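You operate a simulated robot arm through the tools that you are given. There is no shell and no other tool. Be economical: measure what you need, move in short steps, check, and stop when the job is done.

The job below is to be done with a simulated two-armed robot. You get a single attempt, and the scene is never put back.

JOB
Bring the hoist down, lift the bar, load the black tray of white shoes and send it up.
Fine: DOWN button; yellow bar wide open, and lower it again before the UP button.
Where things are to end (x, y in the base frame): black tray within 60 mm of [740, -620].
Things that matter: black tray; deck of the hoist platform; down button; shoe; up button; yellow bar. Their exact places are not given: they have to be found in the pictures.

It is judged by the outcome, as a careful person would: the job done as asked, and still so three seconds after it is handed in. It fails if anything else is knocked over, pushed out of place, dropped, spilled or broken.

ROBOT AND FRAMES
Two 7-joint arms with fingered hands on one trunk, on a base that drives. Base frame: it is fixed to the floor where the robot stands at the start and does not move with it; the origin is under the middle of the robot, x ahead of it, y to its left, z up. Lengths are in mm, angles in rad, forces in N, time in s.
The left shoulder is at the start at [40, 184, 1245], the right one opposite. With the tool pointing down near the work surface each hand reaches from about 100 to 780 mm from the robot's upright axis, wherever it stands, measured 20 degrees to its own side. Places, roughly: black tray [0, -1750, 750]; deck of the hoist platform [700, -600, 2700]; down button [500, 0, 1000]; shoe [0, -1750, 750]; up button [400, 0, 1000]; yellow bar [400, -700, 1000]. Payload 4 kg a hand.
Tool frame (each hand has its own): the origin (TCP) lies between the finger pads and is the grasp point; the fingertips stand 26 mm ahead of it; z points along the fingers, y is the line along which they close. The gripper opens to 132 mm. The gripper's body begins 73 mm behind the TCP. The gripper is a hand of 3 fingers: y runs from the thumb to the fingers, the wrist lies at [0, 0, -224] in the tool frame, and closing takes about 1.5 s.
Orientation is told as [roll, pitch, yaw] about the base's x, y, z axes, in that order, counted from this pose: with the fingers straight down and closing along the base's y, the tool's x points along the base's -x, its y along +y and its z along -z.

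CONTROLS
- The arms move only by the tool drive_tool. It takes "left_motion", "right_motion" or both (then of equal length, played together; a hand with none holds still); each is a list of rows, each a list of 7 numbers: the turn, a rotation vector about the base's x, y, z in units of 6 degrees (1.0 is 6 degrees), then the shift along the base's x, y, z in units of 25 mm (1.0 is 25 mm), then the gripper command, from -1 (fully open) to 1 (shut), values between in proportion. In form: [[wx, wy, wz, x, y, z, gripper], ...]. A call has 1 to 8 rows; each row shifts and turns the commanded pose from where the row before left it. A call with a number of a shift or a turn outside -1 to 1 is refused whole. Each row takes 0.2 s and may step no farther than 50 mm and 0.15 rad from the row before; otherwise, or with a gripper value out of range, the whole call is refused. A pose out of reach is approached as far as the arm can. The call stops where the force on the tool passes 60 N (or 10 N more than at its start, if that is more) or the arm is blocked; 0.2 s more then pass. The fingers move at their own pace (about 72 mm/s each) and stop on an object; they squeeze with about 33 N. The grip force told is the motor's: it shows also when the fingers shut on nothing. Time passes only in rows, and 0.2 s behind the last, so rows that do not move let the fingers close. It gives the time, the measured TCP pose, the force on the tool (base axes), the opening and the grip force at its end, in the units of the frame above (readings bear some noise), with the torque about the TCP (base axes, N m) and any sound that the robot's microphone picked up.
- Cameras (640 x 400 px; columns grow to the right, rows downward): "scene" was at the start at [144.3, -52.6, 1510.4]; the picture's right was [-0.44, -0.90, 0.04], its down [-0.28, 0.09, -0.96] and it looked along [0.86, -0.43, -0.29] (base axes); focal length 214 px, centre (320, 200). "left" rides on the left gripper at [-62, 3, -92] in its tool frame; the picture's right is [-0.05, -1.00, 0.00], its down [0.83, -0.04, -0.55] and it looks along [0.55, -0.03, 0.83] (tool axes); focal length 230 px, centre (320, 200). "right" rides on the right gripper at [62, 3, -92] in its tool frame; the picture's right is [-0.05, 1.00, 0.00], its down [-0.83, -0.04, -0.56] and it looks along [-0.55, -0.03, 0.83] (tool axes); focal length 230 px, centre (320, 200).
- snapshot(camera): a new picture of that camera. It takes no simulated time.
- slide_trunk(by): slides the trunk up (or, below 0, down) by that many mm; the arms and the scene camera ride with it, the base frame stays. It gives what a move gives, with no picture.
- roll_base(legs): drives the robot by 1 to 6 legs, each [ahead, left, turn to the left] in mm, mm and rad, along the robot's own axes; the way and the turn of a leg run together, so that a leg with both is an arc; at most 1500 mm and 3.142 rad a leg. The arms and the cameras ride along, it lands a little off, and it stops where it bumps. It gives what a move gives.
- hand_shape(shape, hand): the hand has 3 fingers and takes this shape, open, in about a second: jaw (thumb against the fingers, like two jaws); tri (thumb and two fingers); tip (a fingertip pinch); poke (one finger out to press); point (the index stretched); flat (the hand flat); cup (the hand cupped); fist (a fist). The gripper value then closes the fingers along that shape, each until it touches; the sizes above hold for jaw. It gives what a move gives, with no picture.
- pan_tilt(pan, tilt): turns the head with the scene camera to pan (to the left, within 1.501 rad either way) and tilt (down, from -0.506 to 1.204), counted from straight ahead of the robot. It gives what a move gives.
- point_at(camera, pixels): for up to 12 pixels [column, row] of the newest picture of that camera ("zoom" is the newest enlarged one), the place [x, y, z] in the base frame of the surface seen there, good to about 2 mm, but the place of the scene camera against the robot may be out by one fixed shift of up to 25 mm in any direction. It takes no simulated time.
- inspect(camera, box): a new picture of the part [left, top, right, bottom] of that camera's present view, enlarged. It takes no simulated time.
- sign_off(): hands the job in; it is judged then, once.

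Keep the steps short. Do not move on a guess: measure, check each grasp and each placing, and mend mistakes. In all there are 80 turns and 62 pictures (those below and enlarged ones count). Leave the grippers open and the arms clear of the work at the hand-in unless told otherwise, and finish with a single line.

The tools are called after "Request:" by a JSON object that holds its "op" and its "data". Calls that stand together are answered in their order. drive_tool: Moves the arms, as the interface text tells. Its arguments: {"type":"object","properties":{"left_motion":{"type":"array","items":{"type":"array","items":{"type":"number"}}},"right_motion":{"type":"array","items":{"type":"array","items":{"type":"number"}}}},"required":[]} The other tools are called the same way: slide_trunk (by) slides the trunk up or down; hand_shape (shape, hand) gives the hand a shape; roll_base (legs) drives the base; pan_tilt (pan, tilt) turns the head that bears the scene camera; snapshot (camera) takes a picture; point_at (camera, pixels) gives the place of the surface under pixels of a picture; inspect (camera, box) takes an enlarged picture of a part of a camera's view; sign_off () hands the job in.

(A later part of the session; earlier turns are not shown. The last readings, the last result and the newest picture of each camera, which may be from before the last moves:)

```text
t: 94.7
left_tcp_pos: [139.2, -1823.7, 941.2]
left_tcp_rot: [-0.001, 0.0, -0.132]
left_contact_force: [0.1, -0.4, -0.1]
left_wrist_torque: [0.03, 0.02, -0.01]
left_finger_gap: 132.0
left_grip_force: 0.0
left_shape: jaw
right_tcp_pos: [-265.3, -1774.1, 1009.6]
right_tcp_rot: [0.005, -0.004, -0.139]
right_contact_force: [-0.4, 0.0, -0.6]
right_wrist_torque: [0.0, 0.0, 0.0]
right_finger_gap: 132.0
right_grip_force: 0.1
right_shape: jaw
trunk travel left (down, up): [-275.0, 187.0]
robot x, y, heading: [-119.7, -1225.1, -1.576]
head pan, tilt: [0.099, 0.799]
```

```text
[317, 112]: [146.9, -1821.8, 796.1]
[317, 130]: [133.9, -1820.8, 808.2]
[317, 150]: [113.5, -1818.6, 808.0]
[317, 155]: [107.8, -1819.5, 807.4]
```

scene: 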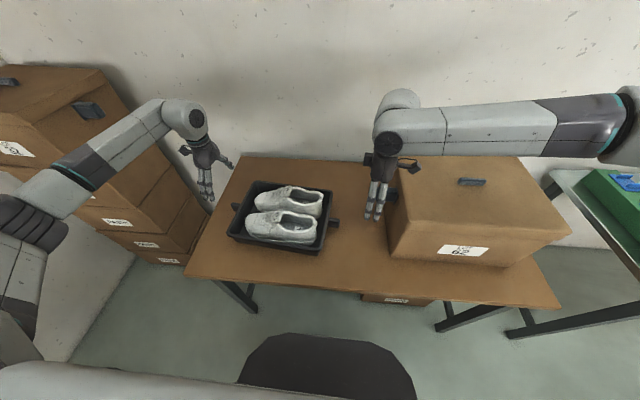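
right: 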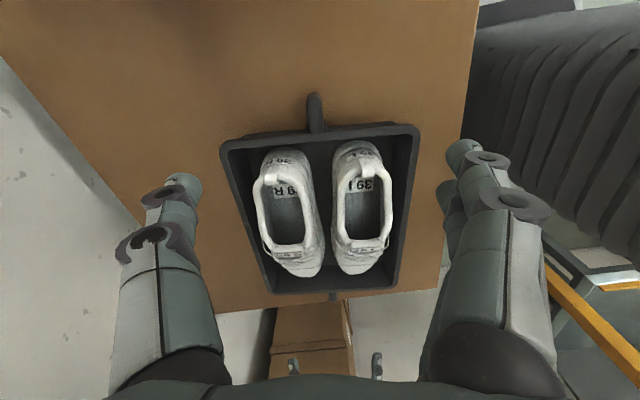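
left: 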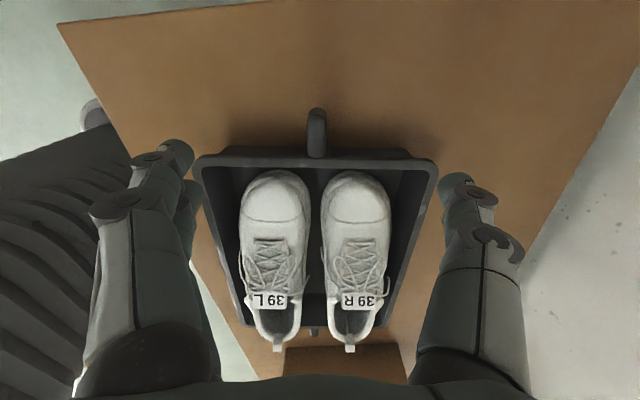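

Tabs confirmed: right [-259,-1779], left [132,-1821], tops z≈806. Descending both to TCP z≈790.

Request:
{"op": "drive_tool", "data": {"right_motion": [[0, 0, 0, 0, -0.1, -0.93, -1], [0, 0, 0, 0, -0.1, -0.93, -1], [0, 0, 0, 0, 0, -0.93, -1]]}}

Request:
{"op": "drive_tool", "data": {"left_motion": [[0, 0, 0, 0, 0.1, -1, -1], [0, 0, 0, 0, 0, -1, -1], [0, 0, 0, 0, 0, -1, -1], [0, 0, 0, 0, 0, -1, -1], [0, 0, 0, 0, 0, -1, -1], [0, 0, 0, 0, 0, -1, -1]], "right_motion": [[0, 0, 0, 0, 0, -1, -1], [0, 0, 0, 0, 0, -1, -1], [0, 0, 0, 0, 0, -1, -1], [0, 0, 0, 0, 0, -1, -1], [0, 0, 0, 0, 0, -1, -1], [0, 0, 0, 0, 0, -1, -1]]}}

Request:
{"op": "inspect", "data": {"camera": "scene", "box": [150, 110, 470, 310]}}

```text
t: 95.5
left_tcp_pos: [140.1, -1823.3, 941.6]
left_tcp_rot: [0.0, -0.002, -0.133]
left_contact_force: [-0.7, 0.2, -0.5]
left_wrist_torque: [0.0, 0.0, 0.02]
left_finger_gap: 131.9
left_grip_force: 0.1
left_shape: jaw
right_tcp_pos: [-269.2, -1774.8, 942.5]
right_tcp_rot: [0.004, -0.007, -0.139]
right_contact_force: [-0.3, 0.2, 0.6]
right_wrist_torque: [-0.02, 0.01, 0.04]
right_finger_gap: 132.2
right_grip_force: 0.0
right_shape: jaw
right hand out of reach, approached as far as the arm can: row 3
trunk travel left (down, up): [-275.0, 187.0]
robot x, y, heading: [-116.5, -1229.4, -1.579]
head pan, tilt: [0.099, 0.799]
```

```text
t: 96.9
left_tcp_pos: [139.3, -1821.0, 790.7]
left_tcp_rot: [-0.003, 0.0, -0.134]
left_contact_force: [-0.6, 0.7, -0.1]
left_wrist_torque: [-0.02, 0.04, 0.01]
left_finger_gap: 132.0
left_grip_force: 0.1
left_shape: jaw
right_tcp_pos: [-321.1, -1733.3, 839.1]
right_tcp_rot: [0.005, -0.006, -0.138]
right_contact_force: [0.2, -0.4, 1.1]
right_wrist_torque: [0.01, -0.01, 0.03]
right_finger_gap: 131.9
right_grip_force: 0.0
right_shape: jaw
right hand out of reach, approached as far as the arm can: row 1, 2, 3, 4, 5, 6
trunk travel left (down, up): [-275.0, 187.0]
robot x, y, heading: [-118.2, -1224.9, -1.582]
head pan, tilt: [0.099, 0.799]
```

```text
2.00 times, centred on (310, 210) of scene
```

zoom: 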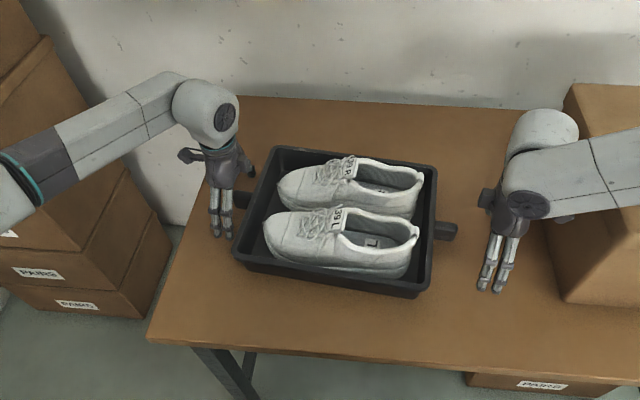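

The right arm runs out of reach low down with this yaw. The left arm's mirror image is the opposite yaw, so I'll raise the right hand and turn it by -180°.

Request:
{"op": "drive_tool", "data": {"right_motion": [[0, 0, 0, 0, 0, 1, -1], [0, 0, 0, 0, 0, 1, -1], [0, 0, 0, 0, 0, 1, -1], [0, 0, 0, 0, 0, 1, -1], [0, 0, 0, 0, 0, 1, -1], [0, 0, 0, 0, 0, 1, -1], [0, 0, 0, 0, 0, 1, -1], [0, 0, 0, 0, 0, 1, -1]]}}

Request:
{"op": "drive_tool", "data": {"right_motion": [[0, 0, -1, 0, 0, 1, -1], [0, 0, -1, 0, 0, 0, -1], [0, 0, -1, 0, 0, 0, -1], [0, 0, -1, 0, 0, 0, -1], [0, 0, -1, 0, 0, 0, -1], [0, 0, -1, 0, 0, 0, -1], [0, 0, -1, 0, 0, 0, -1], [0, 0, -1, 0, 0, 0, -1]]}}

Request:
{"op": "drive_tool", "data": {"right_motion": [[0, 0, -1, 0, 0, 0, -1], [0, 0, -1, 0, 0, 0, -1], [0, 0, -1, 0, 0, 0, -1], [0, 0, -1, 0, 0, 0, -1], [0, 0, -1, 0, 0, 0, -1], [0, 0, -1, 0, 0, 0, -1], [0, 0, -1, 0, 0, 0, -1], [0, 0, -1, 0, 0, 0, -1]]}}

Request:
{"op": "drive_tool", "data": {"right_motion": [[0, 0, -1, 0, 0, 0, -1], [0, 0, -1, 0, 0, 0, -1], [0, 0, -1, 0, 0, 0, -1], [0, 0, -1, 0, 0, 0, -1], [0, 0, -1, 0, 0, 0, -1], [0, 0, -1, 0, 0, 0, -1], [0, 0, -1, 0, 0, 0, -1], [0, 0, -1, 0, 0, 0, -1]]}}

Request:
{"op": "drive_tool", "data": {"right_motion": [[0, 0, -1, 0, 0, 0, -1], [0, 0, -1, 0, 0, 0, -1], [0, 0, -1, 0, 0, 0, -1], [0, 0, -1, 0, 0, 0, -1], [0, 0, -1, 0, 0, 0, -1], [0, 0, -1, 0, 0, 0, -1]]}}

Request:
{"op": "snapshot", "data": {"camera": "scene"}}

```text
t: 98.7
left_tcp_pos: [139.2, -1820.6, 791.4]
left_tcp_rot: [-0.002, 0.001, -0.133]
left_contact_force: [-0.1, -0.5, 0.0]
left_wrist_torque: [-0.02, 0.03, 0.0]
left_finger_gap: 131.9
left_grip_force: 0.1
left_shape: jaw
right_tcp_pos: [-319.3, -1732.5, 1040.4]
right_tcp_rot: [0.006, -0.003, -0.138]
right_contact_force: [-0.2, -0.1, 0.2]
right_wrist_torque: [0.0, -0.03, -0.02]
right_finger_gap: 132.1
right_grip_force: 0.0
right_shape: jaw
trunk travel left (down, up): [-275.0, 187.0]
robot x, y, heading: [-117.6, -1226.2, -1.578]
head pan, tilt: [0.099, 0.799]
```

```text
t: 100.5
left_tcp_pos: [140.0, -1821.3, 791.4]
left_tcp_rot: [-0.002, 0.001, -0.132]
left_contact_force: [1.0, 0.7, -0.3]
left_wrist_torque: [-0.04, 0.0, 0.03]
left_finger_gap: 131.8
left_grip_force: 0.1
left_shape: jaw
right_tcp_pos: [-319.4, -1733.8, 1066.0]
right_tcp_rot: [0.007, -0.004, -0.978]
right_contact_force: [0.2, 0.8, 0.3]
right_wrist_torque: [0.0, 0.03, 0.02]
right_finger_gap: 132.0
right_grip_force: 0.0
right_shape: jaw
trunk travel left (down, up): [-275.0, 187.0]
robot x, y, heading: [-116.6, -1227.6, -1.584]
head pan, tilt: [0.099, 0.799]
```

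```text
t: 102.3
left_tcp_pos: [139.8, -1820.7, 790.7]
left_tcp_rot: [-0.002, 0.001, -0.133]
left_contact_force: [-0.2, 0.4, 1.2]
left_wrist_torque: [-0.05, 0.0, 0.0]
left_finger_gap: 131.7
left_grip_force: 0.1
left_shape: jaw
right_tcp_pos: [-319.5, -1733.4, 1064.6]
right_tcp_rot: [0.007, -0.004, -1.815]
right_contact_force: [0.6, 0.4, -0.6]
right_wrist_torque: [0.0, 0.03, 0.01]
right_finger_gap: 131.5
right_grip_force: 0.0
right_shape: jaw
trunk travel left (down, up): [-275.0, 187.0]
robot x, y, heading: [-116.5, -1226.3, -1.583]
head pan, tilt: [0.099, 0.799]
```

```text
t: 104.1
left_tcp_pos: [139.8, -1820.5, 791.2]
left_tcp_rot: [-0.002, 0.0, -0.132]
left_contact_force: [-0.1, 0.4, -0.3]
left_wrist_torque: [-0.01, 0.01, 0.01]
left_finger_gap: 131.8
left_grip_force: 0.0
left_shape: jaw
right_tcp_pos: [-319.6, -1733.4, 1064.2]
right_tcp_rot: [0.006, -0.004, -2.653]
right_contact_force: [0.2, 1.2, 0.4]
right_wrist_torque: [0.01, 0.02, 0.05]
right_finger_gap: 131.9
right_grip_force: 0.2
right_shape: jaw
trunk travel left (down, up): [-275.0, 187.0]
robot x, y, heading: [-115.8, -1227.1, -1.582]
head pan, tilt: [0.099, 0.799]
```

```text
t: 105.5
left_tcp_pos: [139.2, -1821.9, 791.2]
left_tcp_rot: [-0.002, -0.001, -0.133]
left_contact_force: [0.2, -0.9, 0.4]
left_wrist_torque: [-0.01, 0.0, -0.01]
left_finger_gap: 131.9
left_grip_force: 0.0
left_shape: jaw
right_tcp_pos: [-319.2, -1733.3, 1064.3]
right_tcp_rot: [0.006, -0.003, 3.003]
right_contact_force: [0.1, 0.1, -0.2]
right_wrist_torque: [0.0, 0.02, 0.0]
right_finger_gap: 131.8
right_grip_force: 0.0
right_shape: jaw
trunk travel left (down, up): [-275.0, 187.0]
robot x, y, heading: [-118.0, -1228.1, -1.58]
head pan, tilt: [0.099, 0.799]
```

```text
13 pictures are left
```

scene: 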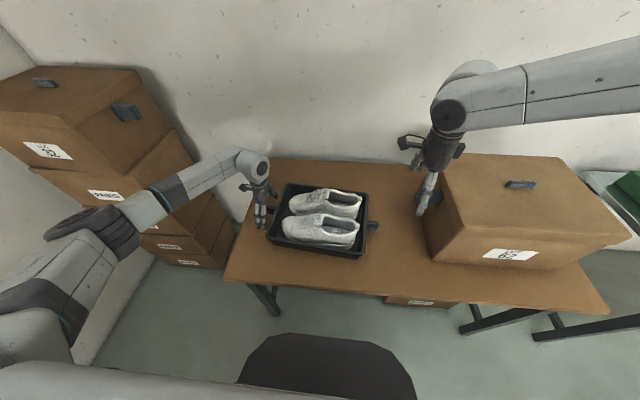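

Flipped. Now across to above the right tab and down.

Request:
{"op": "drive_tool", "data": {"right_motion": [[0, 0, 0, 0.74, -0.61, 0, -1], [0, 0, 0, 0.74, -0.61, 0, -1], [0, 0, 0, 0.74, -0.61, 0, -1], [0, 0, 0, 0, 0, -1, -1], [0, 0, 0, 0, 0, -1, -1], [0, 0, 0, 0, 0, -1, -1], [0, 0, 0, 0, 0, -1, -1]]}}

Request:
{"op": "drive_tool", "data": {"right_motion": [[0, 0, 0, 0, 0, -1, -1], [0, 0, 0, 0, 0, -1, -1], [0, 0, 0, 0, 0, -1, -1]]}}

Request:
{"op": "inspect", "data": {"camera": "scene", "box": [230, 110, 550, 310]}}

```text
t: 107.1
left_tcp_pos: [140.3, -1820.7, 790.5]
left_tcp_rot: [-0.002, 0.0, -0.133]
left_contact_force: [0.2, -0.5, 0.1]
left_wrist_torque: [0.01, -0.02, 0.03]
left_finger_gap: 132.0
left_grip_force: 0.0
left_shape: jaw
right_tcp_pos: [-264.5, -1778.8, 964.0]
right_tcp_rot: [0.006, -0.003, 3.004]
right_contact_force: [0.7, 0.7, 0.4]
right_wrist_torque: [-0.01, 0.0, -0.02]
right_finger_gap: 132.2
right_grip_force: 0.0
right_shape: jaw
trunk travel left (down, up): [-275.0, 187.0]
robot x, y, heading: [-116.8, -1228.2, -1.581]
head pan, tilt: [0.099, 0.799]
```

```text
t: 107.9
left_tcp_pos: [141.1, -1821.2, 791.8]
left_tcp_rot: [-0.002, 0.001, -0.134]
left_contact_force: [-0.2, -0.1, 0.4]
left_wrist_torque: [0.02, 0.0, 0.01]
left_finger_gap: 131.9
left_grip_force: 0.1
left_shape: jaw
right_tcp_pos: [-285.2, -1760.7, 902.3]
right_tcp_rot: [0.006, -0.001, 3.003]
right_contact_force: [0.3, 0.4, 0.8]
right_wrist_torque: [0.02, -0.01, -0.01]
right_finger_gap: 132.0
right_grip_force: 0.0
right_shape: jaw
right hand out of reach, approached as far as the arm can: row 1, 2, 3
trunk travel left (down, up): [-275.0, 187.0]
robot x, y, heading: [-119.0, -1224.9, -1.576]
head pan, tilt: [0.099, 0.799]
```

```text
2.00 times, centred on (390, 210) of scene
```

zoom: 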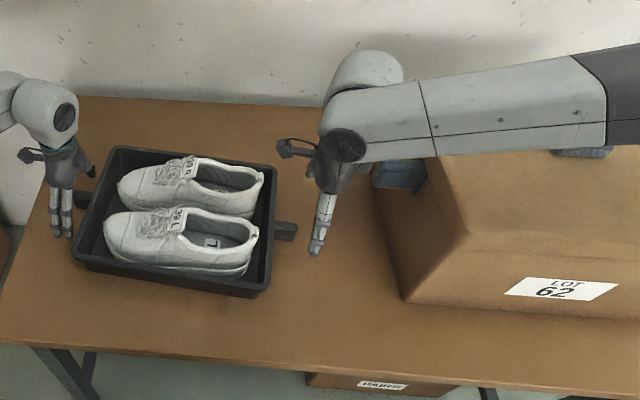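

The right arm comes up ~40 mm short when low; the limit looks like reach from the shoulder, so lowering the trunk and coming closer should help. First check base-to-table room and raise the hands.

Request:
{"op": "point_at", "data": {"camera": "scene", "pixels": [[330, 338], [330, 281], [330, 320], [265, 290]]}}

Request:
{"op": "drive_tool", "data": {"left_motion": [[0, 0, 0, 0, 0, 1, -1], [0, 0, 0, 0, 0, 1, -1], [0, 0, 0, 0, 0, 1, -1], [0, 0, 0, 0, 0, 1, -1], [0, 0, 0, 0, 0, 1, -1], [0, 0, 0, 0, 0, 1, -1], [0, 0, 0, 0, 0, 1, -1], [0, 0, 0, 0, 0, 1, -1]], "right_motion": [[0, 0, 0, 0, 0, 1, -1], [0, 0, 0, 0, 0, 1, -1], [0, 0, 0, 0, 0, 1, -1], [0, 0, 0, 0, 0, 1, -1], [0, 0, 0, 0, 0, 1, -1], [0, 0, 0, 0, 0, 1, -1], [0, 0, 0, 0, 0, 1, -1], [0, 0, 0, 0, 0, 1, -1]]}}

Request:
{"op": "slide_trunk", "data": {"by": -130}}

Request:
{"op": "snapshot", "data": {"camera": "scene"}}

```text
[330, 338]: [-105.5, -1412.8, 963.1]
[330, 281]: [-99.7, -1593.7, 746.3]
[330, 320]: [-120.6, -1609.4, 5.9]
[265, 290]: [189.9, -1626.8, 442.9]
```

```text
t: 109.7
left_tcp_pos: [140.0, -1820.3, 991.7]
left_tcp_rot: [-0.004, 0.001, -0.133]
left_contact_force: [0.3, 0.8, 0.4]
left_wrist_torque: [0.0, 0.01, 0.04]
left_finger_gap: 131.9
left_grip_force: 0.1
left_shape: jaw
right_tcp_pos: [-284.7, -1760.3, 1104.2]
right_tcp_rot: [0.006, -0.005, 3.004]
right_contact_force: [-0.1, 0.3, -0.2]
right_wrist_torque: [0.0, 0.01, -0.01]
right_finger_gap: 131.9
right_grip_force: 0.1
right_shape: jaw
trunk travel left (down, up): [-275.0, 187.0]
robot x, y, heading: [-113.9, -1223.7, -1.576]
head pan, tilt: [0.099, 0.799]
```

```text
t: 111.3
left_tcp_pos: [140.4, -1820.4, 861.9]
left_tcp_rot: [-0.004, -0.001, -0.132]
left_contact_force: [0.0, 0.1, 0.5]
left_wrist_torque: [-0.03, 0.02, -0.03]
left_finger_gap: 131.8
left_grip_force: 0.0
left_shape: jaw
right_tcp_pos: [-285.5, -1761.8, 974.5]
right_tcp_rot: [0.006, -0.002, 3.002]
right_contact_force: [0.2, 0.6, 0.2]
right_wrist_torque: [-0.01, 0.04, 0.05]
right_finger_gap: 132.1
right_grip_force: 0.0
right_shape: jaw
trunk travel left (down, up): [-145.0, 317.0]
robot x, y, heading: [-117.9, -1227.7, -1.58]
head pan, tilt: [0.099, 0.799]
```

```text
11 pictures are left
```

scene: 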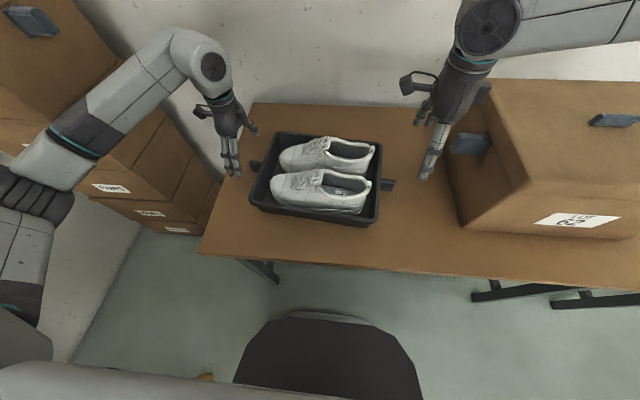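

There's about 170 mm between the robot front and the table edge. Drive ahead 60 mm, correct both hands, and descend the right one.

Request:
{"op": "roll_base", "data": {"legs": [[60, 0, 0]]}}

Request:
{"op": "drive_tool", "data": {"left_motion": [[0, 0, 0, 0, 0.8, 0, -1], [0, 0, 0, 0, 0.8, 0, -1], [0, 0, 0, 0, 0.8, 0, -1]], "right_motion": [[0, 0, 0, 0.29, 0.57, 0, -1], [0, 0, 0, 0.29, 0.57, 0, -1], [0, 0, 0, 0.29, 0.57, 0, -1]]}}

Request:
{"op": "drive_tool", "data": {"right_motion": [[0, 0, 0, 0, 0, -1, -1], [0, 0, 0, 0, 0, -1, -1], [0, 0, 0, 0, 0, -1, -1], [0, 0, 0, 0, 0, -1, -1]]}}

```text
t: 112.2
left_tcp_pos: [140.6, -1881.3, 860.2]
left_tcp_rot: [-0.001, 0.001, -0.132]
left_contact_force: [-0.4, -1.1, 0.6]
left_wrist_torque: [0.03, 0.0, -0.02]
left_finger_gap: 131.9
left_grip_force: 0.1
left_shape: jaw
right_tcp_pos: [-286.9, -1820.4, 972.4]
right_tcp_rot: [0.003, -0.004, 3.004]
right_contact_force: [-0.4, -1.3, 0.5]
right_wrist_torque: [0.03, -0.03, 0.03]
right_finger_gap: 132.1
right_grip_force: 0.1
right_shape: jaw
trunk travel left (down, up): [-145.0, 317.0]
robot x, y, heading: [-116.2, -1287.1, -1.577]
head pan, tilt: [0.099, 0.799]
```

```text
t: 113.0
left_tcp_pos: [141.1, -1818.6, 861.1]
left_tcp_rot: [-0.004, 0.0, -0.134]
left_contact_force: [0.4, 0.0, -0.3]
left_wrist_torque: [-0.01, 0.01, 0.01]
left_finger_gap: 131.6
left_grip_force: 0.0
left_shape: jaw
right_tcp_pos: [-262.3, -1777.9, 974.2]
right_tcp_rot: [0.005, -0.004, 3.003]
right_contact_force: [0.1, -0.2, 0.0]
right_wrist_torque: [-0.04, 0.01, 0.03]
right_finger_gap: 132.1
right_grip_force: 0.1
right_shape: jaw
trunk travel left (down, up): [-145.0, 317.0]
robot x, y, heading: [-118.9, -1282.9, -1.577]
head pan, tilt: [0.099, 0.799]
```

```text
t: 114.0
left_tcp_pos: [141.6, -1819.6, 861.1]
left_tcp_rot: [-0.002, -0.001, -0.132]
left_contact_force: [0.3, -0.7, -0.2]
left_wrist_torque: [0.01, -0.02, -0.04]
left_finger_gap: 132.0
left_grip_force: 0.0
left_shape: jaw
right_tcp_pos: [-262.0, -1779.8, 872.1]
right_tcp_rot: [0.003, -0.003, 3.006]
right_contact_force: [-0.1, -0.3, 0.3]
right_wrist_torque: [0.02, 0.0, 0.01]
right_finger_gap: 132.0
right_grip_force: 0.0
right_shape: jaw
trunk travel left (down, up): [-145.0, 317.0]
robot x, y, heading: [-118.1, -1285.0, -1.575]
head pan, tilt: [0.099, 0.799]
```

Reach is good now. Both down onto the tabs, then check.

Request:
{"op": "drive_tool", "data": {"left_motion": [[0, 0, 0, -0.03, 0, -0.9, -1], [0, 0, 0, -0.03, -0.03, -0.9, -1], [0, 0, 0, -0.03, -0.03, -0.9, -1]], "right_motion": [[0, 0, 0, 0, 0, -1, -1], [0, 0, 0, 0, 0, -1, -1], [0, 0, 0, 0, 0, -1, -1]]}}

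Request:
{"op": "inspect", "data": {"camera": "scene", "box": [200, 60, 520, 260]}}

```text
t: 114.8
left_tcp_pos: [137.3, -1823.4, 792.5]
left_tcp_rot: [0.0, 0.0, -0.131]
left_contact_force: [0.3, 0.6, 1.1]
left_wrist_torque: [-0.01, 0.03, 0.0]
left_finger_gap: 131.9
left_grip_force: 0.1
left_shape: jaw
right_tcp_pos: [-264.7, -1779.6, 797.3]
right_tcp_rot: [0.004, -0.004, 3.004]
right_contact_force: [0.5, 1.2, 0.3]
right_wrist_torque: [0.01, 0.02, -0.02]
right_finger_gap: 131.9
right_grip_force: 0.1
right_shape: jaw
trunk travel left (down, up): [-145.0, 317.0]
robot x, y, heading: [-116.8, -1284.3, -1.573]
head pan, tilt: [0.099, 0.799]
```

```text
2.00 times, centred on (360, 160) of scene
```

zoom: 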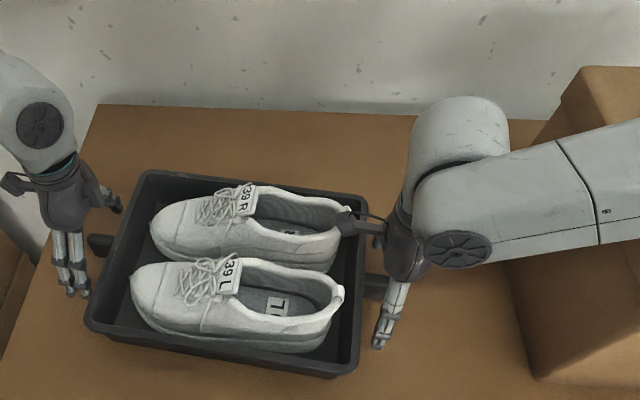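

Both hands straddle their tabs with no contact. Closing both.

Request:
{"op": "drive_tool", "data": {"left_motion": [[0, 0, 0, 0, 0, 0, 1], [0, 0, 0, 0, 0, 0, 1], [0, 0, 0, 0, 0, 0, 1], [0, 0, 0, 0, 0, 0, 1], [0, 0, 0, 0, 0, 0, 1], [0, 0, 0, 0, 0, 0, 1], [0, 0, 0, 0, 0, 0, 1], [0, 0, 0, 0, 0, 0, 1]], "right_motion": [[0, 0, 0, 0, 0, 0, 1], [0, 0, 0, 0, 0, 0, 1], [0, 0, 0, 0, 0, 0, 1], [0, 0, 0, 0, 0, 0, 1], [0, 0, 0, 0, 0, 0, 1], [0, 0, 0, 0, 0, 0, 1], [0, 0, 0, 0, 0, 0, 1], [0, 0, 0, 0, 0, 0, 1]]}}

Request:
{"op": "drive_tool", "data": {"left_motion": [[0, 0, 0, 0, 0, 0.4, 1], [0, 0, 0, 0, 0, 0.4, 1], [0, 0, 0, 0, 0, 0.4, 1]], "right_motion": [[0, 0, 0, 0, 0, 0.4, 1], [0, 0, 0, 0, 0, 0.4, 1], [0, 0, 0, 0, 0, 0.4, 1]]}}

Request:
{"op": "inspect", "data": {"camera": "scene", "box": [200, 60, 520, 260]}}

```text
t: 116.6
left_tcp_pos: [137.8, -1820.8, 791.6]
left_tcp_rot: [0.0, -0.001, -0.132]
left_contact_force: [2.0, 0.2, -0.6]
left_wrist_torque: [0.04, -0.04, -0.09]
left_finger_gap: 14.3
left_grip_force: 32.9
left_shape: jaw
right_tcp_pos: [-262.8, -1778.5, 798.0]
right_tcp_rot: [0.003, -0.003, 3.004]
right_contact_force: [-1.6, 0.1, 0.1]
right_wrist_torque: [-0.02, 0.05, 0.03]
right_finger_gap: 14.6
right_grip_force: 32.9
right_shape: jaw
trunk travel left (down, up): [-145.0, 317.0]
robot x, y, heading: [-117.3, -1285.6, -1.579]
head pan, tilt: [0.099, 0.799]
```

```text
t: 117.4
left_tcp_pos: [138.3, -1822.4, 822.5]
left_tcp_rot: [-0.001, 0.0, -0.132]
left_contact_force: [0.4, -0.2, -4.8]
left_wrist_torque: [0.02, -0.04, -0.1]
left_finger_gap: 14.1
left_grip_force: 32.8
left_shape: jaw
right_tcp_pos: [-264.2, -1778.7, 827.4]
right_tcp_rot: [0.004, -0.003, 3.004]
right_contact_force: [-0.4, 0.1, -4.8]
right_wrist_torque: [-0.01, 0.03, 0.03]
right_finger_gap: 14.2
right_grip_force: 33.4
right_shape: jaw
trunk travel left (down, up): [-145.0, 317.0]
robot x, y, heading: [-119.0, -1284.6, -1.579]
head pan, tilt: [0.099, 0.799]
```

```text
2.00 times, centred on (360, 160) of scene
```

zoom: 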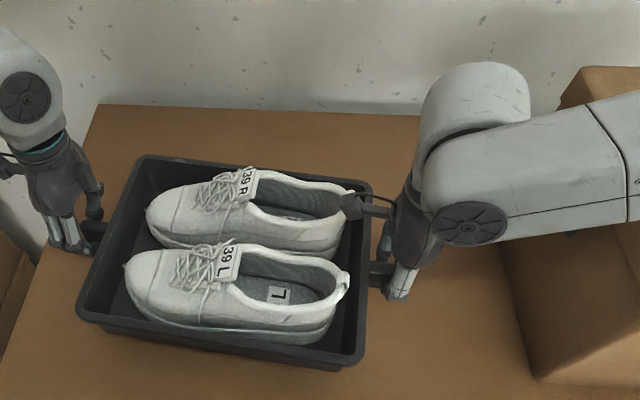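

The tray is lifted, level, about 1 kg (≈5 N each hand). I'll raise it by the trunk above the box (top 978), and strafe right away from the raised bar.

Request:
{"op": "slide_trunk", "data": {"by": 310}}

Request:
{"op": "roll_base", "data": {"legs": [[0, -280, 0], [-350, 0, 0]]}}

Request:
{"op": "pan_tilt", "data": {"pan": -0.6, "tilt": 0.6}}

Request:
{"op": "snapshot", "data": {"camera": "scene"}}

```text
t: 120.5
left_tcp_pos: [138.3, -1822.3, 1132.8]
left_tcp_rot: [0.001, 0.0, -0.132]
left_contact_force: [-1.7, -0.2, -5.1]
left_wrist_torque: [0.03, 0.01, -0.09]
left_finger_gap: 14.3
left_grip_force: 32.7
left_shape: jaw
right_tcp_pos: [-265.6, -1778.7, 1138.2]
right_tcp_rot: [0.007, -0.003, 3.004]
right_contact_force: [2.2, 0.4, -5.3]
right_wrist_torque: [-0.05, 0.02, 0.03]
right_finger_gap: 14.2
right_grip_force: 33.2
right_shape: jaw
trunk travel left (down, up): [-455.0, 7.0]
robot x, y, heading: [-117.9, -1282.3, -1.576]
head pan, tilt: [0.099, 0.799]
```

```text
t: 124.3
left_tcp_pos: [-137.7, -1474.0, 1132.0]
left_tcp_rot: [-0.001, 0.0, -0.137]
left_contact_force: [-5.0, -0.6, -4.6]
left_wrist_torque: [0.01, 0.07, -0.08]
left_finger_gap: 14.1
left_grip_force: 33.1
left_shape: jaw
right_tcp_pos: [-540.8, -1428.5, 1138.4]
right_tcp_rot: [0.004, -0.002, 2.999]
right_contact_force: [4.7, -1.4, -5.3]
right_wrist_torque: [-0.03, -0.06, 0.0]
right_finger_gap: 14.4
right_grip_force: 33.1
right_shape: jaw
trunk travel left (down, up): [-455.0, 7.0]
robot x, y, heading: [-392.1, -934.7, -1.583]
head pan, tilt: [0.099, 0.799]
```

```text
t: 125.4
left_tcp_pos: [-140.4, -1471.4, 1131.0]
left_tcp_rot: [0.002, -0.001, -0.138]
left_contact_force: [-3.6, 0.0, -4.3]
left_wrist_torque: [0.02, 0.06, -0.14]
left_finger_gap: 14.2
left_grip_force: 33.0
left_shape: jaw
right_tcp_pos: [-541.6, -1426.1, 1137.5]
right_tcp_rot: [0.006, -0.002, 2.999]
right_contact_force: [3.7, -0.7, -4.9]
right_wrist_torque: [-0.02, -0.04, 0.02]
right_finger_gap: 14.1
right_grip_force: 32.8
right_shape: jaw
trunk travel left (down, up): [-455.0, 7.0]
robot x, y, heading: [-395.0, -933.9, -1.581]
head pan, tilt: [-0.6, 0.6]
```

```text
8 pictures are left
```

scene: 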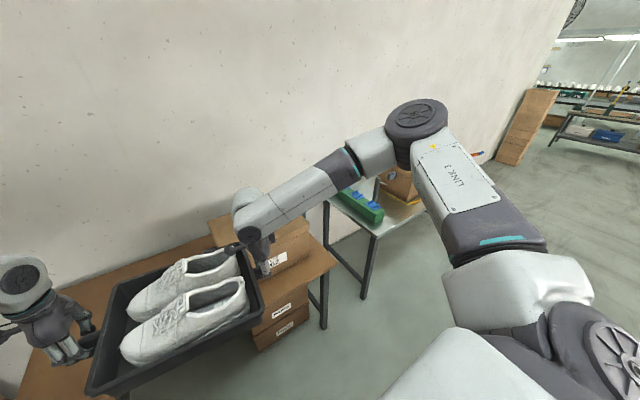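

Request:
{"op": "point_at", "data": {"camera": "scene", "pixels": [[415, 110], [445, 110], [400, 125], [390, 145], [470, 190], [540, 255], [590, 350], [530, 280]]}}

```text
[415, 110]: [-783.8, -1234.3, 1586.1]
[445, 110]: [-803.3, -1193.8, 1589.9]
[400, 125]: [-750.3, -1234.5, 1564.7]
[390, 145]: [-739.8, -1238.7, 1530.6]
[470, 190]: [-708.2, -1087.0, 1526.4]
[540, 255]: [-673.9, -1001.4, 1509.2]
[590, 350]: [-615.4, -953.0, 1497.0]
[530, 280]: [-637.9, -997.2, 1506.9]
```

The right elbow is about 430 mm out and 300 ahead, so with the trunk high it clears the leaning bar. I'll back up to y≈-650, then turn left to face the hoist.

Request:
{"op": "roll_base", "data": {"legs": [[-285, 0, 0], [0, 0, 0.8], [0, 0, 0.78]]}}

Request:
{"op": "pan_tilt", "data": {"pan": -0.3, "tilt": 0.4}}

Request:
{"op": "snapshot", "data": {"camera": "scene"}}

```text
t: 131.5
left_tcp_pos: [149.6, -395.4, 1132.4]
left_tcp_rot: [-0.002, 0.001, 1.435]
left_contact_force: [-0.2, -3.2, -4.2]
left_wrist_torque: [-0.01, 0.02, -0.11]
left_finger_gap: 14.1
left_grip_force: 33.1
left_shape: jaw
right_tcp_pos: [104.0, -798.1, 1138.7]
right_tcp_rot: [0.004, -0.002, -1.71]
right_contact_force: [0.8, 2.6, -5.0]
right_wrist_torque: [0.06, -0.02, 0.03]
right_finger_gap: 14.2
right_grip_force: 32.6
right_shape: jaw
trunk travel left (down, up): [-455.0, 7.0]
robot x, y, heading: [-387.1, -654.1, -0.015]
head pan, tilt: [-0.6, 0.6]
```

```text
t: 132.3
left_tcp_pos: [148.2, -394.2, 1132.8]
left_tcp_rot: [0.0, 0.0, 1.437]
left_contact_force: [-0.2, -1.7, -5.0]
left_wrist_torque: [0.01, -0.01, -0.08]
left_finger_gap: 14.0
left_grip_force: 32.8
left_shape: jaw
right_tcp_pos: [104.5, -797.2, 1138.4]
right_tcp_rot: [0.004, -0.001, -1.709]
right_contact_force: [-0.2, 1.8, -5.6]
right_wrist_torque: [0.01, -0.03, 0.03]
right_finger_gap: 14.3
right_grip_force: 33.6
right_shape: jaw
trunk travel left (down, up): [-455.0, 7.0]
robot x, y, heading: [-385.2, -651.0, -0.009]
head pan, tilt: [-0.3, 0.4]
```

```text
7 pictures are left
```

scene: 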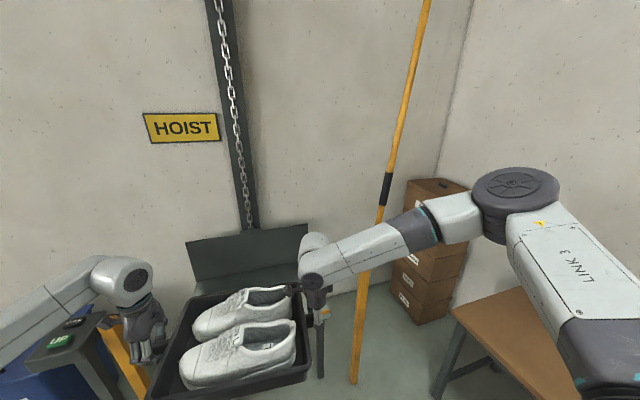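

The tray is now centred at about [126,-596], level. I'll drive ahead with the trunk high: 590 mm ahead, 12 mm right.

Request:
{"op": "roll_base", "data": {"legs": [[400, -12, 0.009], [190, 0, 0]]}}

Request:
{"op": "pan_tilt", "data": {"pan": -0.5, "tilt": 0.65}}

Request:
{"op": "snapshot", "data": {"camera": "scene"}}

```text
t: 136.0
left_tcp_pos: [730.1, -400.6, 1134.7]
left_tcp_rot: [-0.005, 0.0, 1.446]
left_contact_force: [-0.8, -2.2, -5.5]
left_wrist_torque: [-0.07, -0.01, -0.13]
left_finger_gap: 13.8
left_grip_force: 33.0
left_shape: jaw
right_tcp_pos: [689.4, -805.2, 1139.9]
right_tcp_rot: [0.008, -0.003, -1.698]
right_contact_force: [0.3, 2.7, -4.5]
right_wrist_torque: [0.07, -0.01, 0.01]
right_finger_gap: 14.1
right_grip_force: 33.0
right_shape: jaw
trunk travel left (down, up): [-455.0, 7.0]
robot x, y, heading: [200.5, -661.4, 0.003]
head pan, tilt: [-0.3, 0.4]
```

```text
t: 136.7
left_tcp_pos: [734.6, -401.4, 1131.6]
left_tcp_rot: [0.001, 0.002, 1.447]
left_contact_force: [-1.1, -1.9, -5.9]
left_wrist_torque: [0.01, 0.04, -0.1]
left_finger_gap: 13.7
left_grip_force: 32.6
left_shape: jaw
right_tcp_pos: [694.0, -805.0, 1137.5]
right_tcp_rot: [0.002, -0.002, -1.7]
right_contact_force: [0.8, 1.7, -5.8]
right_wrist_torque: [-0.02, -0.01, 0.01]
right_finger_gap: 14.4
right_grip_force: 32.9
right_shape: jaw
trunk travel left (down, up): [-455.0, 7.0]
robot x, y, heading: [200.8, -663.0, 0.002]
head pan, tilt: [-0.499, 0.649]
```

```text
6 pictures are left
```

scene: 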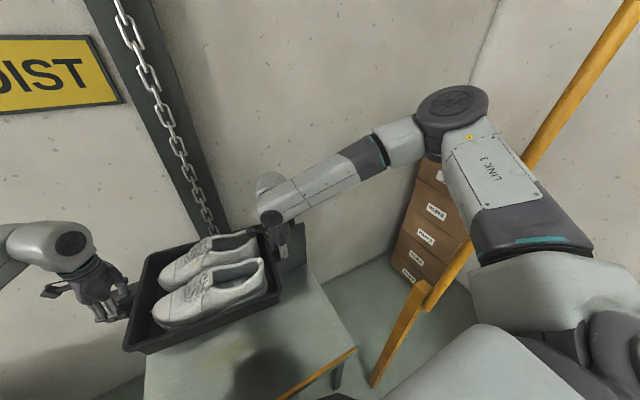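

The tray is over the deck at about [714,-603]. Before lowering I'll measure the right arm's outer edge against the bar and post.

Request:
{"op": "point_at", "data": {"camera": "scene", "pixels": [[484, 100], [478, 122], [505, 150], [535, 185], [560, 210], [588, 245], [590, 290], [560, 105], [530, 160], [455, 265], [425, 285], [350, 352]]}}

```text
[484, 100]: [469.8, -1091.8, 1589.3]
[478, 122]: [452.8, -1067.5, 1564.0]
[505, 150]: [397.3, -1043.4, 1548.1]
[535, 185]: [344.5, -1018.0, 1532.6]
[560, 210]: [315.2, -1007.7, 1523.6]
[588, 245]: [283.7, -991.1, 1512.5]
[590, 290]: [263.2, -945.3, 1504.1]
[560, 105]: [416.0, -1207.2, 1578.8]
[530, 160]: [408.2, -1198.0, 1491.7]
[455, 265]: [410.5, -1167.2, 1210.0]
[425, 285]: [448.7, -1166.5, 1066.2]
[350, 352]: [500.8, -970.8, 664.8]
```

There is about 60 mm clearance at the elbow, less when lower. I'll gain some by strafing left 30 mm and shifting both hands 40 mm right and 20 mm ahead, then lower by trunk.

Request:
{"op": "roll_base", "data": {"legs": [[0, 30, 0]]}}

Request:
{"op": "drive_tool", "data": {"left_motion": [[0, 0, 0, 0.27, -0.55, 0, 1], [0, 0, 0, 0.27, -0.55, 0, 1], [0, 0, 0, 0.27, -0.5, 0, 1]], "right_motion": [[0, 0, 0, 0.27, -0.55, 0, 1], [0, 0, 0, 0.27, -0.55, 0, 1], [0, 0, 0, 0.27, -0.5, 0, 1]]}}

Request:
{"op": "slide_trunk", "data": {"by": -250}}

Request:
{"op": "snapshot", "data": {"camera": "scene"}}

```text
t: 137.6
left_tcp_pos: [734.1, -381.5, 1134.5]
left_tcp_rot: [0.001, -0.007, 1.444]
left_contact_force: [-0.4, -1.9, -4.3]
left_wrist_torque: [0.03, 0.05, -0.12]
left_finger_gap: 13.9
left_grip_force: 33.0
left_shape: jaw
right_tcp_pos: [695.7, -783.7, 1136.5]
right_tcp_rot: [0.003, 0.006, -1.7]
right_contact_force: [0.2, 0.2, -5.3]
right_wrist_torque: [0.05, -0.04, 0.03]
right_finger_gap: 14.0
right_grip_force: 33.0
right_shape: jaw
trunk travel left (down, up): [-455.0, 7.0]
robot x, y, heading: [201.8, -630.7, 0.004]
head pan, tilt: [-0.499, 0.649]
```

```text
t: 138.4
left_tcp_pos: [755.7, -415.7, 1133.2]
left_tcp_rot: [0.0, 0.001, 1.443]
left_contact_force: [-0.5, -2.5, -5.6]
left_wrist_torque: [-0.04, 0.02, -0.12]
left_finger_gap: 13.6
left_grip_force: 32.8
left_shape: jaw
right_tcp_pos: [715.5, -818.3, 1137.9]
right_tcp_rot: [0.003, -0.001, -1.701]
right_contact_force: [0.0, 2.3, -5.7]
right_wrist_torque: [0.03, -0.02, 0.04]
right_finger_gap: 14.3
right_grip_force: 33.1
right_shape: jaw
trunk travel left (down, up): [-455.0, 7.0]
robot x, y, heading: [200.1, -633.4, 0.002]
head pan, tilt: [-0.499, 0.649]
```

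```text
t: 140.9
left_tcp_pos: [755.4, -413.9, 884.0]
left_tcp_rot: [-0.002, 0.002, 1.445]
left_contact_force: [0.0, -1.5, -5.2]
left_wrist_torque: [-0.01, 0.01, -0.08]
left_finger_gap: 13.9
left_grip_force: 33.2
left_shape: jaw
right_tcp_pos: [715.0, -817.7, 888.2]
right_tcp_rot: [0.006, -0.001, -1.7]
right_contact_force: [-0.2, 1.1, -4.9]
right_wrist_torque: [0.04, -0.01, 0.02]
right_finger_gap: 14.3
right_grip_force: 32.8
right_shape: jaw
trunk travel left (down, up): [-205.0, 257.0]
robot x, y, heading: [200.1, -634.0, 0.001]
head pan, tilt: [-0.499, 0.649]
```

```text
5 pictures are left
```

scene: 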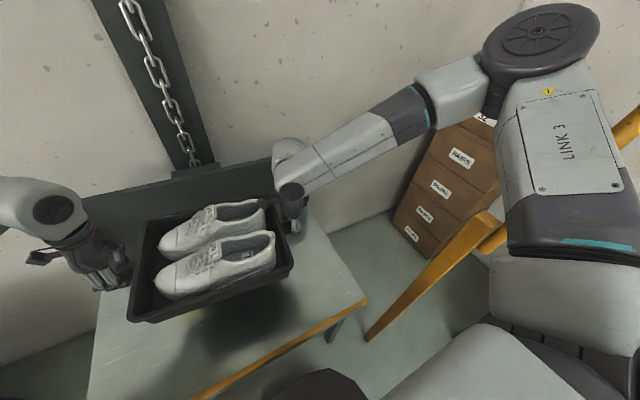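

Request:
{"op": "point_at", "data": {"camera": "scene", "pixels": [[597, 30], [590, 65], [605, 110], [620, 160], [628, 135], [484, 230], [497, 215], [60, 270], [310, 260], [180, 350]]}}

```text
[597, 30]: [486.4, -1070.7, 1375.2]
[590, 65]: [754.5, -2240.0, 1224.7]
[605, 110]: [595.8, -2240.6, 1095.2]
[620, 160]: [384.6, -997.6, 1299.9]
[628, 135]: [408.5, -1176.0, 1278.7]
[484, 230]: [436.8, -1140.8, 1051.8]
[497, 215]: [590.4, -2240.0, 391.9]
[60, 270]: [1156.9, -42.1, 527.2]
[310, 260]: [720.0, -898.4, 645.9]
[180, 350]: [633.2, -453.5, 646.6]
```

About 55 mm clearance remains. Lower by 175 mm, then the last bit slowly with the arms.

Request:
{"op": "slide_trunk", "data": {"by": -178}}

Request:
{"op": "drive_tool", "data": {"left_motion": [[0, 0, 0, 0, 0, -0.2, 1], [0, 0, 0, 0, 0, -0.2, 1], [0, 0, 0, 0, 0, -0.1, 1]], "right_motion": [[0, 0, 0, 0, 0, -0.2, 1], [0, 0, 0, 0, 0, -0.2, 1], [0, 0, 0, 0, 0, -0.1, 1]]}}

```text
t: 142.9
left_tcp_pos: [753.6, -413.5, 706.3]
left_tcp_rot: [-0.002, 0.002, 1.446]
left_contact_force: [-0.2, 1.0, -4.4]
left_wrist_torque: [-0.01, 0.01, -0.15]
left_finger_gap: 13.7
left_grip_force: 32.9
left_shape: jaw
right_tcp_pos: [714.3, -816.4, 712.1]
right_tcp_rot: [0.006, -0.001, -1.702]
right_contact_force: [0.4, -1.4, -4.7]
right_wrist_torque: [-0.02, -0.04, 0.0]
right_finger_gap: 14.0
right_grip_force: 33.1
right_shape: jaw
trunk travel left (down, up): [-27.0, 435.0]
robot x, y, heading: [202.8, -634.1, -0.0]
head pan, tilt: [-0.499, 0.649]
```

```text
t: 143.7
left_tcp_pos: [755.7, -412.9, 692.4]
left_tcp_rot: [-0.003, 0.002, 1.445]
left_contact_force: [0.6, 0.1, -3.2]
left_wrist_torque: [0.02, 0.07, -0.18]
left_finger_gap: 14.0
left_grip_force: 33.3
left_shape: jaw
right_tcp_pos: [713.8, -817.0, 698.4]
right_tcp_rot: [0.006, -0.003, -1.701]
right_contact_force: [-0.1, 0.1, -1.6]
right_wrist_torque: [-0.01, 0.01, 0.02]
right_finger_gap: 13.8
right_grip_force: 32.8
right_shape: jaw
trunk travel left (down, up): [-27.0, 435.0]
robot x, y, heading: [200.5, -635.2, 0.003]
head pan, tilt: [-0.499, 0.649]
```

Touching down (load falling to 3.2 and 1.6 N). A last 3 mm, then open.

Request:
{"op": "drive_tool", "data": {"left_motion": [[0, 0, 0, 0, 0, -0.07, 1], [0, 0, 0, 0, 0, -0.05, 1]], "right_motion": [[0, 0, 0, 0, 0, -0.05, 1], [0, 0, 0, 0, 0, -0.03, 1]]}}

Request:
{"op": "drive_tool", "data": {"left_motion": [[0, 0, 0, 0, 0, 0, -1], [0, 0, 0, 0, 0, 0, -1], [0, 0, 0, 0, 0, 0, -1], [0, 0, 0, 0, 0, 0, -1], [0, 0, 0, 0, 0, 0, -1], [0, 0, 0, 0, 0, 0, -1]], "right_motion": [[0, 0, 0, 0, 0, 0, -1], [0, 0, 0, 0, 0, 0, -1], [0, 0, 0, 0, 0, 0, -1], [0, 0, 0, 0, 0, 0, -1], [0, 0, 0, 0, 0, 0, -1], [0, 0, 0, 0, 0, 0, -1]]}}

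Request:
{"op": "slide_trunk", "data": {"by": 400}}

Request:
{"op": "snapshot", "data": {"camera": "scene"}}

```text
t: 144.3
left_tcp_pos: [753.7, -414.3, 692.8]
left_tcp_rot: [-0.005, 0.002, 1.445]
left_contact_force: [2.0, 0.0, 7.3]
left_wrist_torque: [0.05, 0.03, -0.12]
left_finger_gap: 14.0
left_grip_force: 32.7
left_shape: jaw
right_tcp_pos: [713.8, -817.3, 697.2]
right_tcp_rot: [0.008, -0.002, -1.702]
right_contact_force: [2.1, -1.5, 8.9]
right_wrist_torque: [0.0, -0.03, 0.05]
right_finger_gap: 14.3
right_grip_force: 33.5
right_shape: jaw
trunk travel left (down, up): [-27.0, 435.0]
robot x, y, heading: [200.6, -634.6, 0.0]
head pan, tilt: [-0.499, 0.649]
```

```text
t: 145.7
left_tcp_pos: [754.6, -413.5, 688.7]
left_tcp_rot: [-0.002, -0.001, 1.445]
left_contact_force: [0.5, 0.5, 0.2]
left_wrist_torque: [-0.01, -0.02, -0.01]
left_finger_gap: 131.6
left_grip_force: 0.0
left_shape: jaw
right_tcp_pos: [713.4, -817.8, 694.6]
right_tcp_rot: [0.007, -0.002, -1.7]
right_contact_force: [-0.3, -1.0, 0.2]
right_wrist_torque: [-0.02, 0.0, 0.0]
right_finger_gap: 132.0
right_grip_force: 0.0
right_shape: jaw
trunk travel left (down, up): [-27.0, 435.0]
robot x, y, heading: [199.4, -633.3, 0.003]
head pan, tilt: [-0.499, 0.649]
```

```text
t: 149.6
left_tcp_pos: [753.9, -414.7, 1088.7]
left_tcp_rot: [-0.004, 0.002, 1.444]
left_contact_force: [-0.8, 0.0, 0.6]
left_wrist_torque: [0.02, 0.0, 0.0]
left_finger_gap: 131.9
left_grip_force: 0.1
left_shape: jaw
right_tcp_pos: [714.6, -816.1, 1096.8]
right_tcp_rot: [0.006, -0.002, -1.699]
right_contact_force: [-0.7, 1.4, 0.6]
right_wrist_torque: [0.01, -0.03, 0.03]
right_finger_gap: 131.9
right_grip_force: 0.0
right_shape: jaw
trunk travel left (down, up): [-427.0, 35.0]
robot x, y, heading: [201.7, -636.5, 0.001]
head pan, tilt: [-0.499, 0.649]
```

```text
4 pictures are left
```

scene: 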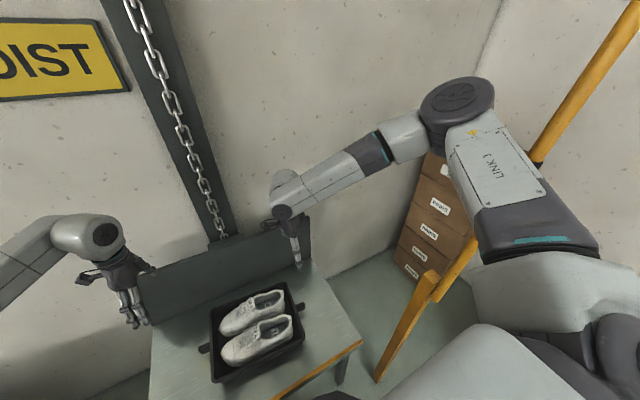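

The tray stands on the deck at about [734,-615] with both hands clear. I'll back off 350 mm and go left 135 mm to where I handled the bar before.

Request:
{"op": "roll_base", "data": {"legs": [[-350, 0, 0], [0, 135, 0]]}}

Request:
{"op": "slide_trunk", "data": {"by": -32}}

Request:
{"op": "drive_tool", "data": {"right_motion": [[0, 0, 1, -0.25, -0.48, 0.75, -1], [0, 0, 1, -0.25, -0.48, 0.75, -1], [0, 0, 1, -0.25, -0.48, 0.75, -1], [0, 0, 1, -0.25, -0.48, 0.75, -1], [0, 0, 1, -0.25, -0.48, 0.75, -1], [0, 0, 1, -0.25, -0.48, 0.75, -1], [0, 0, 1, -0.25, -0.48, 0.75, -1], [0, 0, 1, -0.25, -0.48, 0.75, -1]]}}

Request:
{"op": "drive_tool", "data": {"right_motion": [[0, 0, 1, -0.25, -0.48, 0.75, -1], [0, 0, 1, -0.25, -0.48, 0.75, -1], [0, 0, 1, -0.25, -0.48, 0.75, -1], [0, 0, 1, -0.25, -0.48, 0.75, -1], [0, 0, 1, -0.25, -0.48, 0.75, -1], [0, 0, 1, -0.25, -0.48, 0.75, -1], [0, 0, 1, -0.25, -0.48, 0.75, -1], [0, 0, 1, -0.25, -0.48, 0.75, -1]]}}

```text
t: 152.7
left_tcp_pos: [403.5, -279.6, 1090.7]
left_tcp_rot: [-0.002, 0.001, 1.447]
left_contact_force: [-0.4, 0.3, 1.0]
left_wrist_torque: [-0.01, -0.01, -0.03]
left_finger_gap: 131.9
left_grip_force: 0.0
left_shape: jaw
right_tcp_pos: [365.1, -681.1, 1096.2]
right_tcp_rot: [0.005, 0.0, -1.698]
right_contact_force: [0.0, -0.6, 0.6]
right_wrist_torque: [0.04, 0.0, -0.01]
right_finger_gap: 131.9
right_grip_force: 0.1
right_shape: jaw
trunk travel left (down, up): [-427.0, 35.0]
robot x, y, heading: [-150.1, -501.1, -0.0]
head pan, tilt: [-0.499, 0.649]
```

```text
t: 153.5
left_tcp_pos: [404.4, -276.3, 1056.4]
left_tcp_rot: [-0.001, 0.001, 1.449]
left_contact_force: [0.3, -0.4, 0.2]
left_wrist_torque: [-0.02, 0.0, 0.01]
left_finger_gap: 131.9
left_grip_force: 0.0
left_shape: jaw
right_tcp_pos: [366.3, -679.5, 1064.3]
right_tcp_rot: [0.005, -0.004, -1.695]
right_contact_force: [-0.3, -0.3, 0.4]
right_wrist_torque: [0.01, 0.01, 0.02]
right_finger_gap: 131.9
right_grip_force: 0.1
right_shape: jaw
trunk travel left (down, up): [-395.0, 67.0]
robot x, y, heading: [-146.0, -497.8, 0.005]
head pan, tilt: [-0.499, 0.649]
```

```text
t: 155.3
left_tcp_pos: [403.0, -278.1, 1058.5]
left_tcp_rot: [-0.004, 0.0, 1.448]
left_contact_force: [0.7, -1.3, 0.8]
left_wrist_torque: [0.0, -0.03, 0.05]
left_finger_gap: 132.0
left_grip_force: 0.0
left_shape: jaw
right_tcp_pos: [315.8, -778.3, 1214.8]
right_tcp_rot: [0.005, -0.002, -0.857]
right_contact_force: [-0.1, 0.3, -0.7]
right_wrist_torque: [0.05, -0.02, 0.0]
right_finger_gap: 131.9
right_grip_force: 0.1
right_shape: jaw
trunk travel left (down, up): [-395.0, 67.0]
robot x, y, heading: [-149.2, -495.2, 0.001]
head pan, tilt: [-0.499, 0.649]
```

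```text
t: 157.1
left_tcp_pos: [403.0, -278.1, 1058.3]
left_tcp_rot: [-0.003, 0.0, 1.449]
left_contact_force: [0.1, -0.7, -0.2]
left_wrist_torque: [-0.02, 0.01, 0.01]
left_finger_gap: 132.1
left_grip_force: 0.1
left_shape: jaw
right_tcp_pos: [266.6, -874.1, 1365.6]
right_tcp_rot: [0.006, -0.002, -0.019]
right_contact_force: [-0.3, 0.7, -0.4]
right_wrist_torque: [0.0, -0.01, 0.01]
right_finger_gap: 131.8
right_grip_force: 0.1
right_shape: jaw
trunk travel left (down, up): [-395.0, 67.0]
robot x, y, heading: [-146.7, -498.6, 0.01]
head pan, tilt: [-0.499, 0.649]
```

Now swing the right hand to point forward at the raised bar's grip, and meanwhile take the left hand back out of the bar's plane, turning it square again.

Request:
{"op": "drive_tool", "data": {"left_motion": [[0, 0, -1, -0.6, 0.3, 0.6, -1], [0, 0, -1, -0.6, 0.3, 0.6, -1], [0, 0, -1, -0.6, 0.3, 0.6, -1], [0, 0, -1, -0.6, 0.3, 0.6, -1], [0, 0, -1, -0.6, 0.3, 0.6, -1], [0, 0, -1, -0.6, 0.3, 0.6, -1], [0, 0, -1, -0.6, 0.3, 0.6, -1], [0, 0, -1, -0.6, 0.3, 0.6, -1]], "right_motion": [[0, -1, 0.02, 0, -0.75, 0, -1], [0, -1, 0.02, 0, -0.75, 0, -1], [0, -1, 0.02, 0, -0.75, 0, -1], [0, -1, 0.02, 0, -0.75, 0, -1], [0, -1, 0.02, 0, -0.75, 0, -1], [0, -1, 0.02, 0, -0.75, 0, -1], [0, -1, 0.02, 0, -0.75, 0, -1], [0, -1, 0.02, 0, -0.75, 0, -1]]}}

Request:
{"op": "drive_tool", "data": {"left_motion": [[0, 0, -1, -0.1, 0.3, 0.4, -1], [0, 0, -1, -0.1, 0.3, 0.4, -1], [0, 0, -1, -0.1, 0.3, 0.4, -1], [0, 0, -1, -0.1, 0.3, 0.4, -1], [0, 0, -1, -0.1, 0.3, 0.4, -1], [0, 0, -0.8, -0.1, 0.3, 0.4, -1], [0, 0, 0, 0, 0, 0, -1]], "right_motion": [[0, -1, 0, 0, -0.75, 0, -1], [0, -1, 0, 0, -0.75, 0, -1], [0, -1, 0, 0, -0.75, 0, -1], [0, -1, 0, 0, -0.75, 0, -1], [0, -1, 0, 0, -0.75, 0, -1], [0, -1, 0, 0, -0.75, 0, -1], [0, -1, 0, 0, -0.75, 0, -1]]}}

Request:
{"op": "drive_tool", "data": {"right_motion": [[1, 0, 0, 0, -0.63, 0, -1], [1, 0, 0, 0, -0.63, 0, -1], [0.7, 0, 0, 0, -0.6, 0, -1]]}}

Request:
{"op": "snapshot", "data": {"camera": "right"}}

```text
t: 158.9
left_tcp_pos: [283.0, -217.1, 1178.3]
left_tcp_rot: [-0.001, -0.001, 0.608]
left_contact_force: [-0.2, -0.7, 0.2]
left_wrist_torque: [-0.01, -0.01, 0.0]
left_finger_gap: 132.1
left_grip_force: 0.0
left_shape: jaw
right_tcp_pos: [264.5, -1023.6, 1364.8]
right_tcp_rot: [0.017, -0.841, -0.009]
right_contact_force: [-0.2, 0.3, -0.5]
right_wrist_torque: [0.0, 0.02, -0.01]
right_finger_gap: 131.9
right_grip_force: 0.0
right_shape: jaw
trunk travel left (down, up): [-395.0, 67.0]
robot x, y, heading: [-149.2, -500.5, 0.006]
head pan, tilt: [-0.499, 0.649]
```

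```text
t: 160.5
left_tcp_pos: [269.1, -173.9, 1238.1]
left_tcp_rot: [-0.002, 0.003, 0.001]
left_contact_force: [0.1, 0.5, -0.5]
left_wrist_torque: [-0.03, 0.02, -0.02]
left_finger_gap: 132.0
left_grip_force: 0.1
left_shape: jaw
right_tcp_pos: [265.8, -1156.0, 1364.1]
right_tcp_rot: [2.116, -1.562, -2.106]
right_contact_force: [-0.8, -0.5, -1.2]
right_wrist_torque: [-0.02, 0.0, 0.02]
right_finger_gap: 132.1
right_grip_force: 0.1
right_shape: jaw
trunk travel left (down, up): [-395.0, 67.0]
robot x, y, heading: [-147.9, -500.9, 0.008]
head pan, tilt: [-0.499, 0.649]
```

```text
t: 161.3
left_tcp_pos: [268.6, -173.3, 1237.0]
left_tcp_rot: [0.001, 0.002, 0.003]
left_contact_force: [0.5, -0.1, 0.4]
left_wrist_torque: [0.02, 0.02, 0.01]
left_finger_gap: 132.0
left_grip_force: 0.1
left_shape: jaw
right_tcp_pos: [266.6, -1202.1, 1364.3]
right_tcp_rot: [1.589, -1.281, -1.577]
right_contact_force: [0.8, 0.1, -0.1]
right_wrist_torque: [0.02, 0.02, -0.02]
right_finger_gap: 132.0
right_grip_force: 0.1
right_shape: jaw
trunk travel left (down, up): [-395.0, 67.0]
robot x, y, heading: [-148.8, -501.2, 0.006]
head pan, tilt: [-0.499, 0.649]
```

```text
3 pictures are left
```

right: 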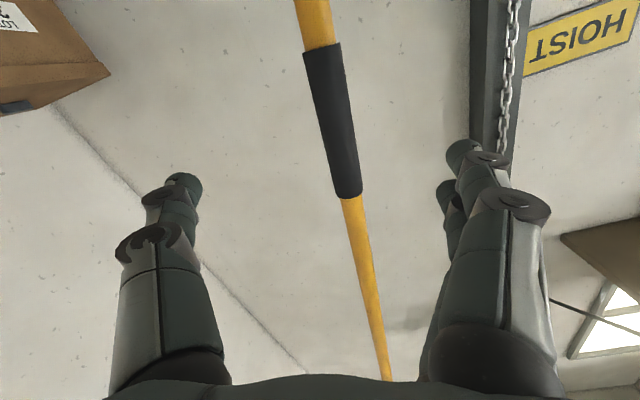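

Request:
{"op": "point_at", "data": {"camera": "right", "pixels": [[320, 50], [335, 120], [347, 190], [362, 260], [375, 320]]}}

```text
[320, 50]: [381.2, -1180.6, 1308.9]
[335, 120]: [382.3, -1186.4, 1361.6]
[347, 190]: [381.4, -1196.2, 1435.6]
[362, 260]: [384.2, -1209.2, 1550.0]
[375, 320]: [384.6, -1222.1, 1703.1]
```

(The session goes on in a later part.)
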